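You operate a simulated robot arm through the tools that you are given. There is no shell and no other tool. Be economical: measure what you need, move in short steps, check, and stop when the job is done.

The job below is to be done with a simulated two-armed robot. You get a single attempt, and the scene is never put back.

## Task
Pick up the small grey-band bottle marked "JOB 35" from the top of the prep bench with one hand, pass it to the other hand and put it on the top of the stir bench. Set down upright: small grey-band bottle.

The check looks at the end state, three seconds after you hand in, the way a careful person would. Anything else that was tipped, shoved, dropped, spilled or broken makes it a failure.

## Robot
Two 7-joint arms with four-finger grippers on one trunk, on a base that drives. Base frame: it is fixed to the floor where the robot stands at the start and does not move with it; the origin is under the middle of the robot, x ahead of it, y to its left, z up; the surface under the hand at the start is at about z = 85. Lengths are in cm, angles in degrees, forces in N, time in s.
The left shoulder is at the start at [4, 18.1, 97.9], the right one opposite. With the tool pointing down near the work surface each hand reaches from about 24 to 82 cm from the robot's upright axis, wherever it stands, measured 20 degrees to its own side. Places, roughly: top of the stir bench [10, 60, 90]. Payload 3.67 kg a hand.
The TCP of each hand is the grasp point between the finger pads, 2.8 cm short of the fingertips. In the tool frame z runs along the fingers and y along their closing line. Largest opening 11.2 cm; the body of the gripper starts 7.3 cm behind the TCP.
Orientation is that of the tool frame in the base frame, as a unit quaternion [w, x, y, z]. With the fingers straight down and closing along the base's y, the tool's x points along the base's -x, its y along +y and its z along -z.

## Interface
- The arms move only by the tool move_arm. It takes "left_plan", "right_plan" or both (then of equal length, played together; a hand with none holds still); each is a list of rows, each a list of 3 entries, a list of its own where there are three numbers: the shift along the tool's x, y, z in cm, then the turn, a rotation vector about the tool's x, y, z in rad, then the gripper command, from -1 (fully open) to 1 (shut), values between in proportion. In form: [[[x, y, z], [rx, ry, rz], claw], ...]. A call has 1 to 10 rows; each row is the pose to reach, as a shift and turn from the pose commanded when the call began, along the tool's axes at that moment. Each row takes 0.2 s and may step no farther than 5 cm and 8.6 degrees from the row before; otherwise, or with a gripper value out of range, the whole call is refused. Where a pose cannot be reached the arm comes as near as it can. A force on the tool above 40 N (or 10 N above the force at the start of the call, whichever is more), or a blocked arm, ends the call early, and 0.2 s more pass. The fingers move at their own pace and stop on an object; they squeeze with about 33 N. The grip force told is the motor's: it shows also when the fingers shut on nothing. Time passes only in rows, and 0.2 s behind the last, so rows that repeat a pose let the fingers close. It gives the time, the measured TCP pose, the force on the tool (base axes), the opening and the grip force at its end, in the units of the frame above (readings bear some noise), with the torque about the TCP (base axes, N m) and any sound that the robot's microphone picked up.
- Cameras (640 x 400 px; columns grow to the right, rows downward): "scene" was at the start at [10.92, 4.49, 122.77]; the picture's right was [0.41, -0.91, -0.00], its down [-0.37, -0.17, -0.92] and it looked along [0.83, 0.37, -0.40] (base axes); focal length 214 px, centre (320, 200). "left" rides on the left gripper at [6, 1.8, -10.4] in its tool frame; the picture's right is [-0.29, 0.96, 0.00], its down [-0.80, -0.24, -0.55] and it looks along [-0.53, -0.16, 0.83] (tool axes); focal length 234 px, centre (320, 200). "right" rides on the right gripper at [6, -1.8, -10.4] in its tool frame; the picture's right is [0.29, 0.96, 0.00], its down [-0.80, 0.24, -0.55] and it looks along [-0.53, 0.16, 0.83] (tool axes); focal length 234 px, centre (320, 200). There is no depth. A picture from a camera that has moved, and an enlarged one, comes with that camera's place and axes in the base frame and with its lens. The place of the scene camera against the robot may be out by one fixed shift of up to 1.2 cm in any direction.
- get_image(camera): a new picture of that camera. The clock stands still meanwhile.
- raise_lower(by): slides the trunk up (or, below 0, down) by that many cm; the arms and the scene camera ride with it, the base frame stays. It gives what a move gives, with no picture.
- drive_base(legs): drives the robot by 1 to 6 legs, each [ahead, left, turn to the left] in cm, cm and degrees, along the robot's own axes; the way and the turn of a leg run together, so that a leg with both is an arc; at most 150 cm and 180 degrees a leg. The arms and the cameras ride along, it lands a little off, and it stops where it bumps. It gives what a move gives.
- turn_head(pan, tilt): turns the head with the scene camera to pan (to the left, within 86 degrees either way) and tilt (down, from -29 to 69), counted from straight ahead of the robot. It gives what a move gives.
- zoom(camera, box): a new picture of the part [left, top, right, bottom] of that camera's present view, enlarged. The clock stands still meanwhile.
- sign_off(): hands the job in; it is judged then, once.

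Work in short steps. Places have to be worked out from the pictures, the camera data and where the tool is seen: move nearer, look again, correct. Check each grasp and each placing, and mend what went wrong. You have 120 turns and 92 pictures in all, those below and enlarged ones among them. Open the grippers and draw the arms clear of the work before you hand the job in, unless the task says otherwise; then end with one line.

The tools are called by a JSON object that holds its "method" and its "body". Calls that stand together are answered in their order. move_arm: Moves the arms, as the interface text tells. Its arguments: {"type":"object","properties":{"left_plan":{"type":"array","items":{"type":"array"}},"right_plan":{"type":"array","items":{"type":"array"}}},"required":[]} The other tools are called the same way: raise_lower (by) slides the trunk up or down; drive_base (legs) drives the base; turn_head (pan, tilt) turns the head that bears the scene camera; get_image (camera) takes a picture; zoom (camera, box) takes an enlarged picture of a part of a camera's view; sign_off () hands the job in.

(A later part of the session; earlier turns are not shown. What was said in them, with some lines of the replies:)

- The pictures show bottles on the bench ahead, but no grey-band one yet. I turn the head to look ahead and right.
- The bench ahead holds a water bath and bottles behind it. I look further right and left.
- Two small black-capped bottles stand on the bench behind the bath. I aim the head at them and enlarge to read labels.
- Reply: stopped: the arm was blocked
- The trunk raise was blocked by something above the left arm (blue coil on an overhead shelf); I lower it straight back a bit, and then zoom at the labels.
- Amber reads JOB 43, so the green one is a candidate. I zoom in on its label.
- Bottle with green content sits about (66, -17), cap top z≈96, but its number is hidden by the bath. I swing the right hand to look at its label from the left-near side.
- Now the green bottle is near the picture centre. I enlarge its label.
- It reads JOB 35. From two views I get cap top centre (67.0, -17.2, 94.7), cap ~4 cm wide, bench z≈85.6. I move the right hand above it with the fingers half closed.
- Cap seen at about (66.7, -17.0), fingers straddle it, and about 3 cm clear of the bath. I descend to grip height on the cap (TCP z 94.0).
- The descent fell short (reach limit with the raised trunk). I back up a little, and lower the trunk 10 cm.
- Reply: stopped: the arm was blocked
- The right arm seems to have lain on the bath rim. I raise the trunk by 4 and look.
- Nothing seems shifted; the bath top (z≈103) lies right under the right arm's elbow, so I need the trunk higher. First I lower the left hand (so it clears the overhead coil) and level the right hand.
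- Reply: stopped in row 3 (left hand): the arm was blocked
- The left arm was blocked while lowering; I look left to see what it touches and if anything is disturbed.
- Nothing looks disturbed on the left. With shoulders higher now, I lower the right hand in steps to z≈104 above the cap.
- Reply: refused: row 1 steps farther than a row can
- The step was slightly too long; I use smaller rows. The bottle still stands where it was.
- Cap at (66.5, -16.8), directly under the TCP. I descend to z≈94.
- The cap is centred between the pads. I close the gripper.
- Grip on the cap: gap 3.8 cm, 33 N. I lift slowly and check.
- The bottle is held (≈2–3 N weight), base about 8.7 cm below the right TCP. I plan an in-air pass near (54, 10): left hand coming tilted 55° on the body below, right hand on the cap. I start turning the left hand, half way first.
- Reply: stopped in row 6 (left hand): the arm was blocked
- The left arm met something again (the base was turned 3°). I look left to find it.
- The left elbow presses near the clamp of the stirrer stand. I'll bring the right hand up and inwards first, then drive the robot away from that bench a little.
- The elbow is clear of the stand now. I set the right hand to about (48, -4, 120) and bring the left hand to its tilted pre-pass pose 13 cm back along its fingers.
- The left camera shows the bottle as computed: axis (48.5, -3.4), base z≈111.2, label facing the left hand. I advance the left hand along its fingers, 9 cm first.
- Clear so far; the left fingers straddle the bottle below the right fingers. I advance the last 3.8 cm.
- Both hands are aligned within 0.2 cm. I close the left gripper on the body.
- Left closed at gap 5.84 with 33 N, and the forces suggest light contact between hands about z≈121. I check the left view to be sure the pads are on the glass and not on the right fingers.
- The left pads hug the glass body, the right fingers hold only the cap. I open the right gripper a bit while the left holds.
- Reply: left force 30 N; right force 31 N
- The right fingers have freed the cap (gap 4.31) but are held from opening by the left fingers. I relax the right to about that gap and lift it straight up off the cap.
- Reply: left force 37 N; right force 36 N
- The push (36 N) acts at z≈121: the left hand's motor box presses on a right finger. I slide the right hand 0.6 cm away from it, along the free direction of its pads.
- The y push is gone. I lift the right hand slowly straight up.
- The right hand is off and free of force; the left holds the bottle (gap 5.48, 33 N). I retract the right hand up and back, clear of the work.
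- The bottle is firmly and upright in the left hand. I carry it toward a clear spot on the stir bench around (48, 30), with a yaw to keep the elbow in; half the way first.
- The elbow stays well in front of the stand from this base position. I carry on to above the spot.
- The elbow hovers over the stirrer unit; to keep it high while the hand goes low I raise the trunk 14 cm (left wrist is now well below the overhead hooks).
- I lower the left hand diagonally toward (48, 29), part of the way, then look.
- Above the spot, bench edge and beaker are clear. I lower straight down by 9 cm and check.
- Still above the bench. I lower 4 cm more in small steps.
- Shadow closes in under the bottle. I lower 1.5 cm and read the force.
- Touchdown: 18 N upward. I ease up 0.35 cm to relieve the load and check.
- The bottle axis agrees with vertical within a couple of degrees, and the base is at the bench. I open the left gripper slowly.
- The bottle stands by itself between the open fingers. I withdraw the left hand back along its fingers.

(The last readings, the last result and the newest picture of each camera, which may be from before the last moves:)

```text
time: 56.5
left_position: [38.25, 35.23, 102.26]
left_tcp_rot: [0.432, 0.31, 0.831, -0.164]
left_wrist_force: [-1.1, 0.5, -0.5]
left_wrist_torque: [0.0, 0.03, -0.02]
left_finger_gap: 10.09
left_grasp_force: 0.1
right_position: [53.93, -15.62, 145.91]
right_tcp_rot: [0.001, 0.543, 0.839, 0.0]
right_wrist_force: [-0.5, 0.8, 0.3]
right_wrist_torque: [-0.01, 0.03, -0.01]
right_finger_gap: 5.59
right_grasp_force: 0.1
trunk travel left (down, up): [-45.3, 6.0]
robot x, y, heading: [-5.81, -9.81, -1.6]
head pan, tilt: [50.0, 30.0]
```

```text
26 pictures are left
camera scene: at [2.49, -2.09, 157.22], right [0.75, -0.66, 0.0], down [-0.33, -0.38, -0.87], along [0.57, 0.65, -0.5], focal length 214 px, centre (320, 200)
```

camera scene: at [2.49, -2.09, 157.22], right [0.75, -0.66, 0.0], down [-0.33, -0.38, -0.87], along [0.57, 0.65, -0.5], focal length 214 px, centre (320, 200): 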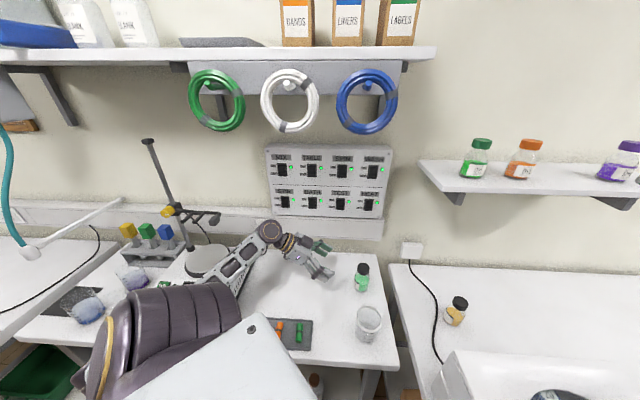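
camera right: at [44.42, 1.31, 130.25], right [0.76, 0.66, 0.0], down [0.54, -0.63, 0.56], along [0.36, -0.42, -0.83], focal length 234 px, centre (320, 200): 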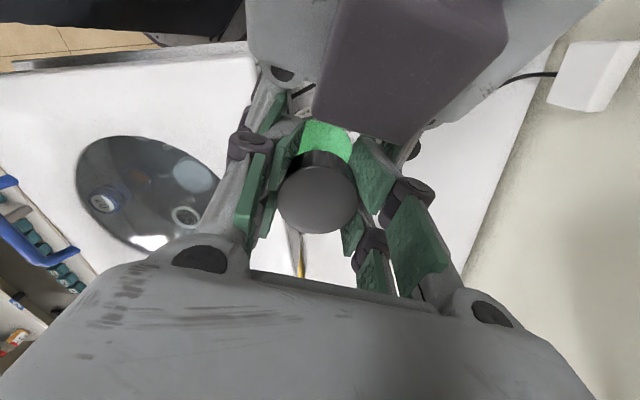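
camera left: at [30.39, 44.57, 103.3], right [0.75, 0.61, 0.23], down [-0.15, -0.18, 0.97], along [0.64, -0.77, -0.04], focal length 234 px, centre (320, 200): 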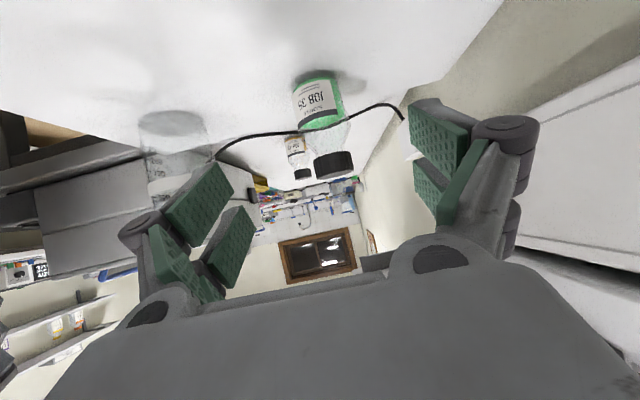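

The bottle stands upright on the stir bench. I raise the left hand a bit, open both grippers and check the tray and stirrer area.

{"method": "move_arm", "body": {"left_plan": [[[-2.9, 0, -2], [0, 0, 0], -1], [[-5.7, 0, -4], [0, 0, 0], -1], [[-8.6, 0, -6], [0, 0, 0], -1]], "right_plan": [[[0, 0, 0], [0, 0, 0], -0.5], [[0, 0, 0], [0, 0, 0], -1], [[0, 0, 0], [0, 0, 0], -1]]}}

{"method": "zoom", "body": {"camera": "scene", "box": [220, 230, 480, 392]}}

{"method": "turn_head", "body": {"pan": -10, "tilt": 40}}

{"method": "get_image", "body": {"camera": "scene"}}

```text
time: 57.2
left_position: [38.42, 35.4, 112.8]
left_tcp_rot: [0.43, 0.31, 0.832, -0.165]
left_wrist_force: [-0.4, 0.2, -0.5]
left_wrist_torque: [0.0, -0.01, 0.05]
left_finger_gap: 11.22
left_grasp_force: 0.2
right_position: [54.09, -15.86, 145.88]
right_tcp_rot: [0.001, 0.543, 0.84, 0.0]
right_wrist_force: [0.7, 0.3, 0.9]
right_wrist_torque: [-0.01, 0.06, 0.0]
right_finger_gap: 11.19
right_grasp_force: 0.1
trunk travel left (down, up): [-45.3, 6.0]
robot x, y, heading: [-5.95, -9.79, -1.2]
head pan, tilt: [50.0, 30.0]
```

```text
2.46 times, centred on (350, 311) of scene
camera zoom: at [2.61, -2.09, 157.22], right [0.75, -0.66, 0.0], down [-0.33, -0.38, -0.87], along [0.57, 0.65, -0.5], focal length 528 px, centre (246, -73)
```

zoom: 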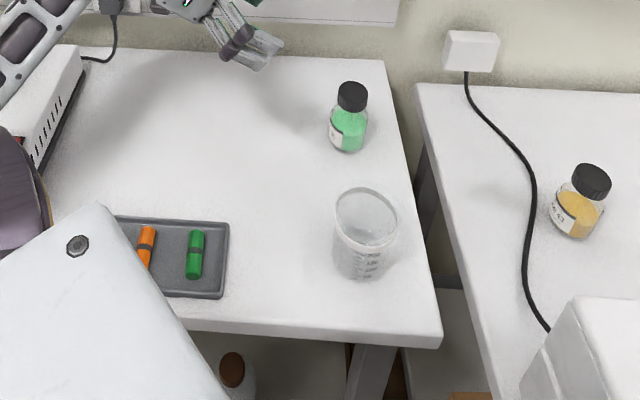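

```text
time: 58.5
left_position: [38.5, 35.36, 112.86]
left_tcp_rot: [0.431, 0.309, 0.832, -0.164]
left_wrist_force: [-0.3, 0.4, 0.0]
left_wrist_torque: [-0.02, 0.02, -0.02]
left_finger_gap: 11.21
left_grasp_force: 0.0
right_position: [54.02, -15.74, 145.78]
right_tcp_rot: [0.0, 0.543, 0.84, 0.0]
right_wrist_force: [-0.4, 0.6, -0.8]
right_wrist_torque: [0.02, 0.02, 0.0]
right_finger_gap: 11.21
right_grasp_force: 0.0
trunk travel left (down, up): [-45.3, 6.0]
robot x, y, heading: [-5.91, -9.56, -1.4]
head pan, tilt: [-10.0, 40.0]
```

```text
24 pictures are left
camera scene: at [4.93, -10.52, 155.68], right [-0.19, -0.98, 0.0], down [-0.63, 0.12, -0.77], along [0.75, -0.15, -0.64], focal length 214 px, centre (320, 200)
```

scene: 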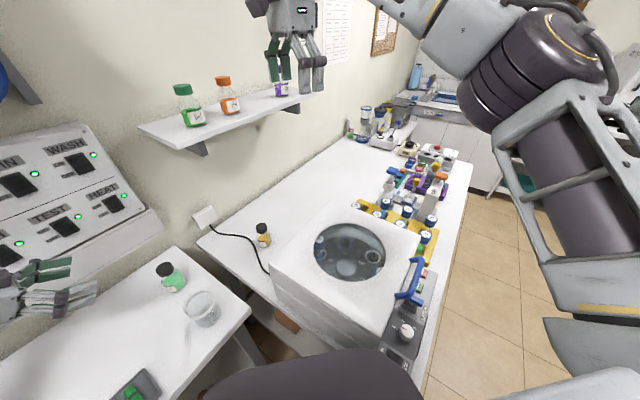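

The bottle stands upright on the stir bench, nothing else looks disturbed, and both hands are open and clear. I hand the job in.

{"method": "sign_off", "body": {}}

```text
The job is handed in.
```

The JOB 35 bottle was picked up with the right hand, passed in the air to the left hand, and set down upright on the stir bench; it and everything else in view looked undisturbed before hand-in, though on the way the left arm bumped something overhead and again near the stirrer stand, and the right arm bumped what was probably the bath.
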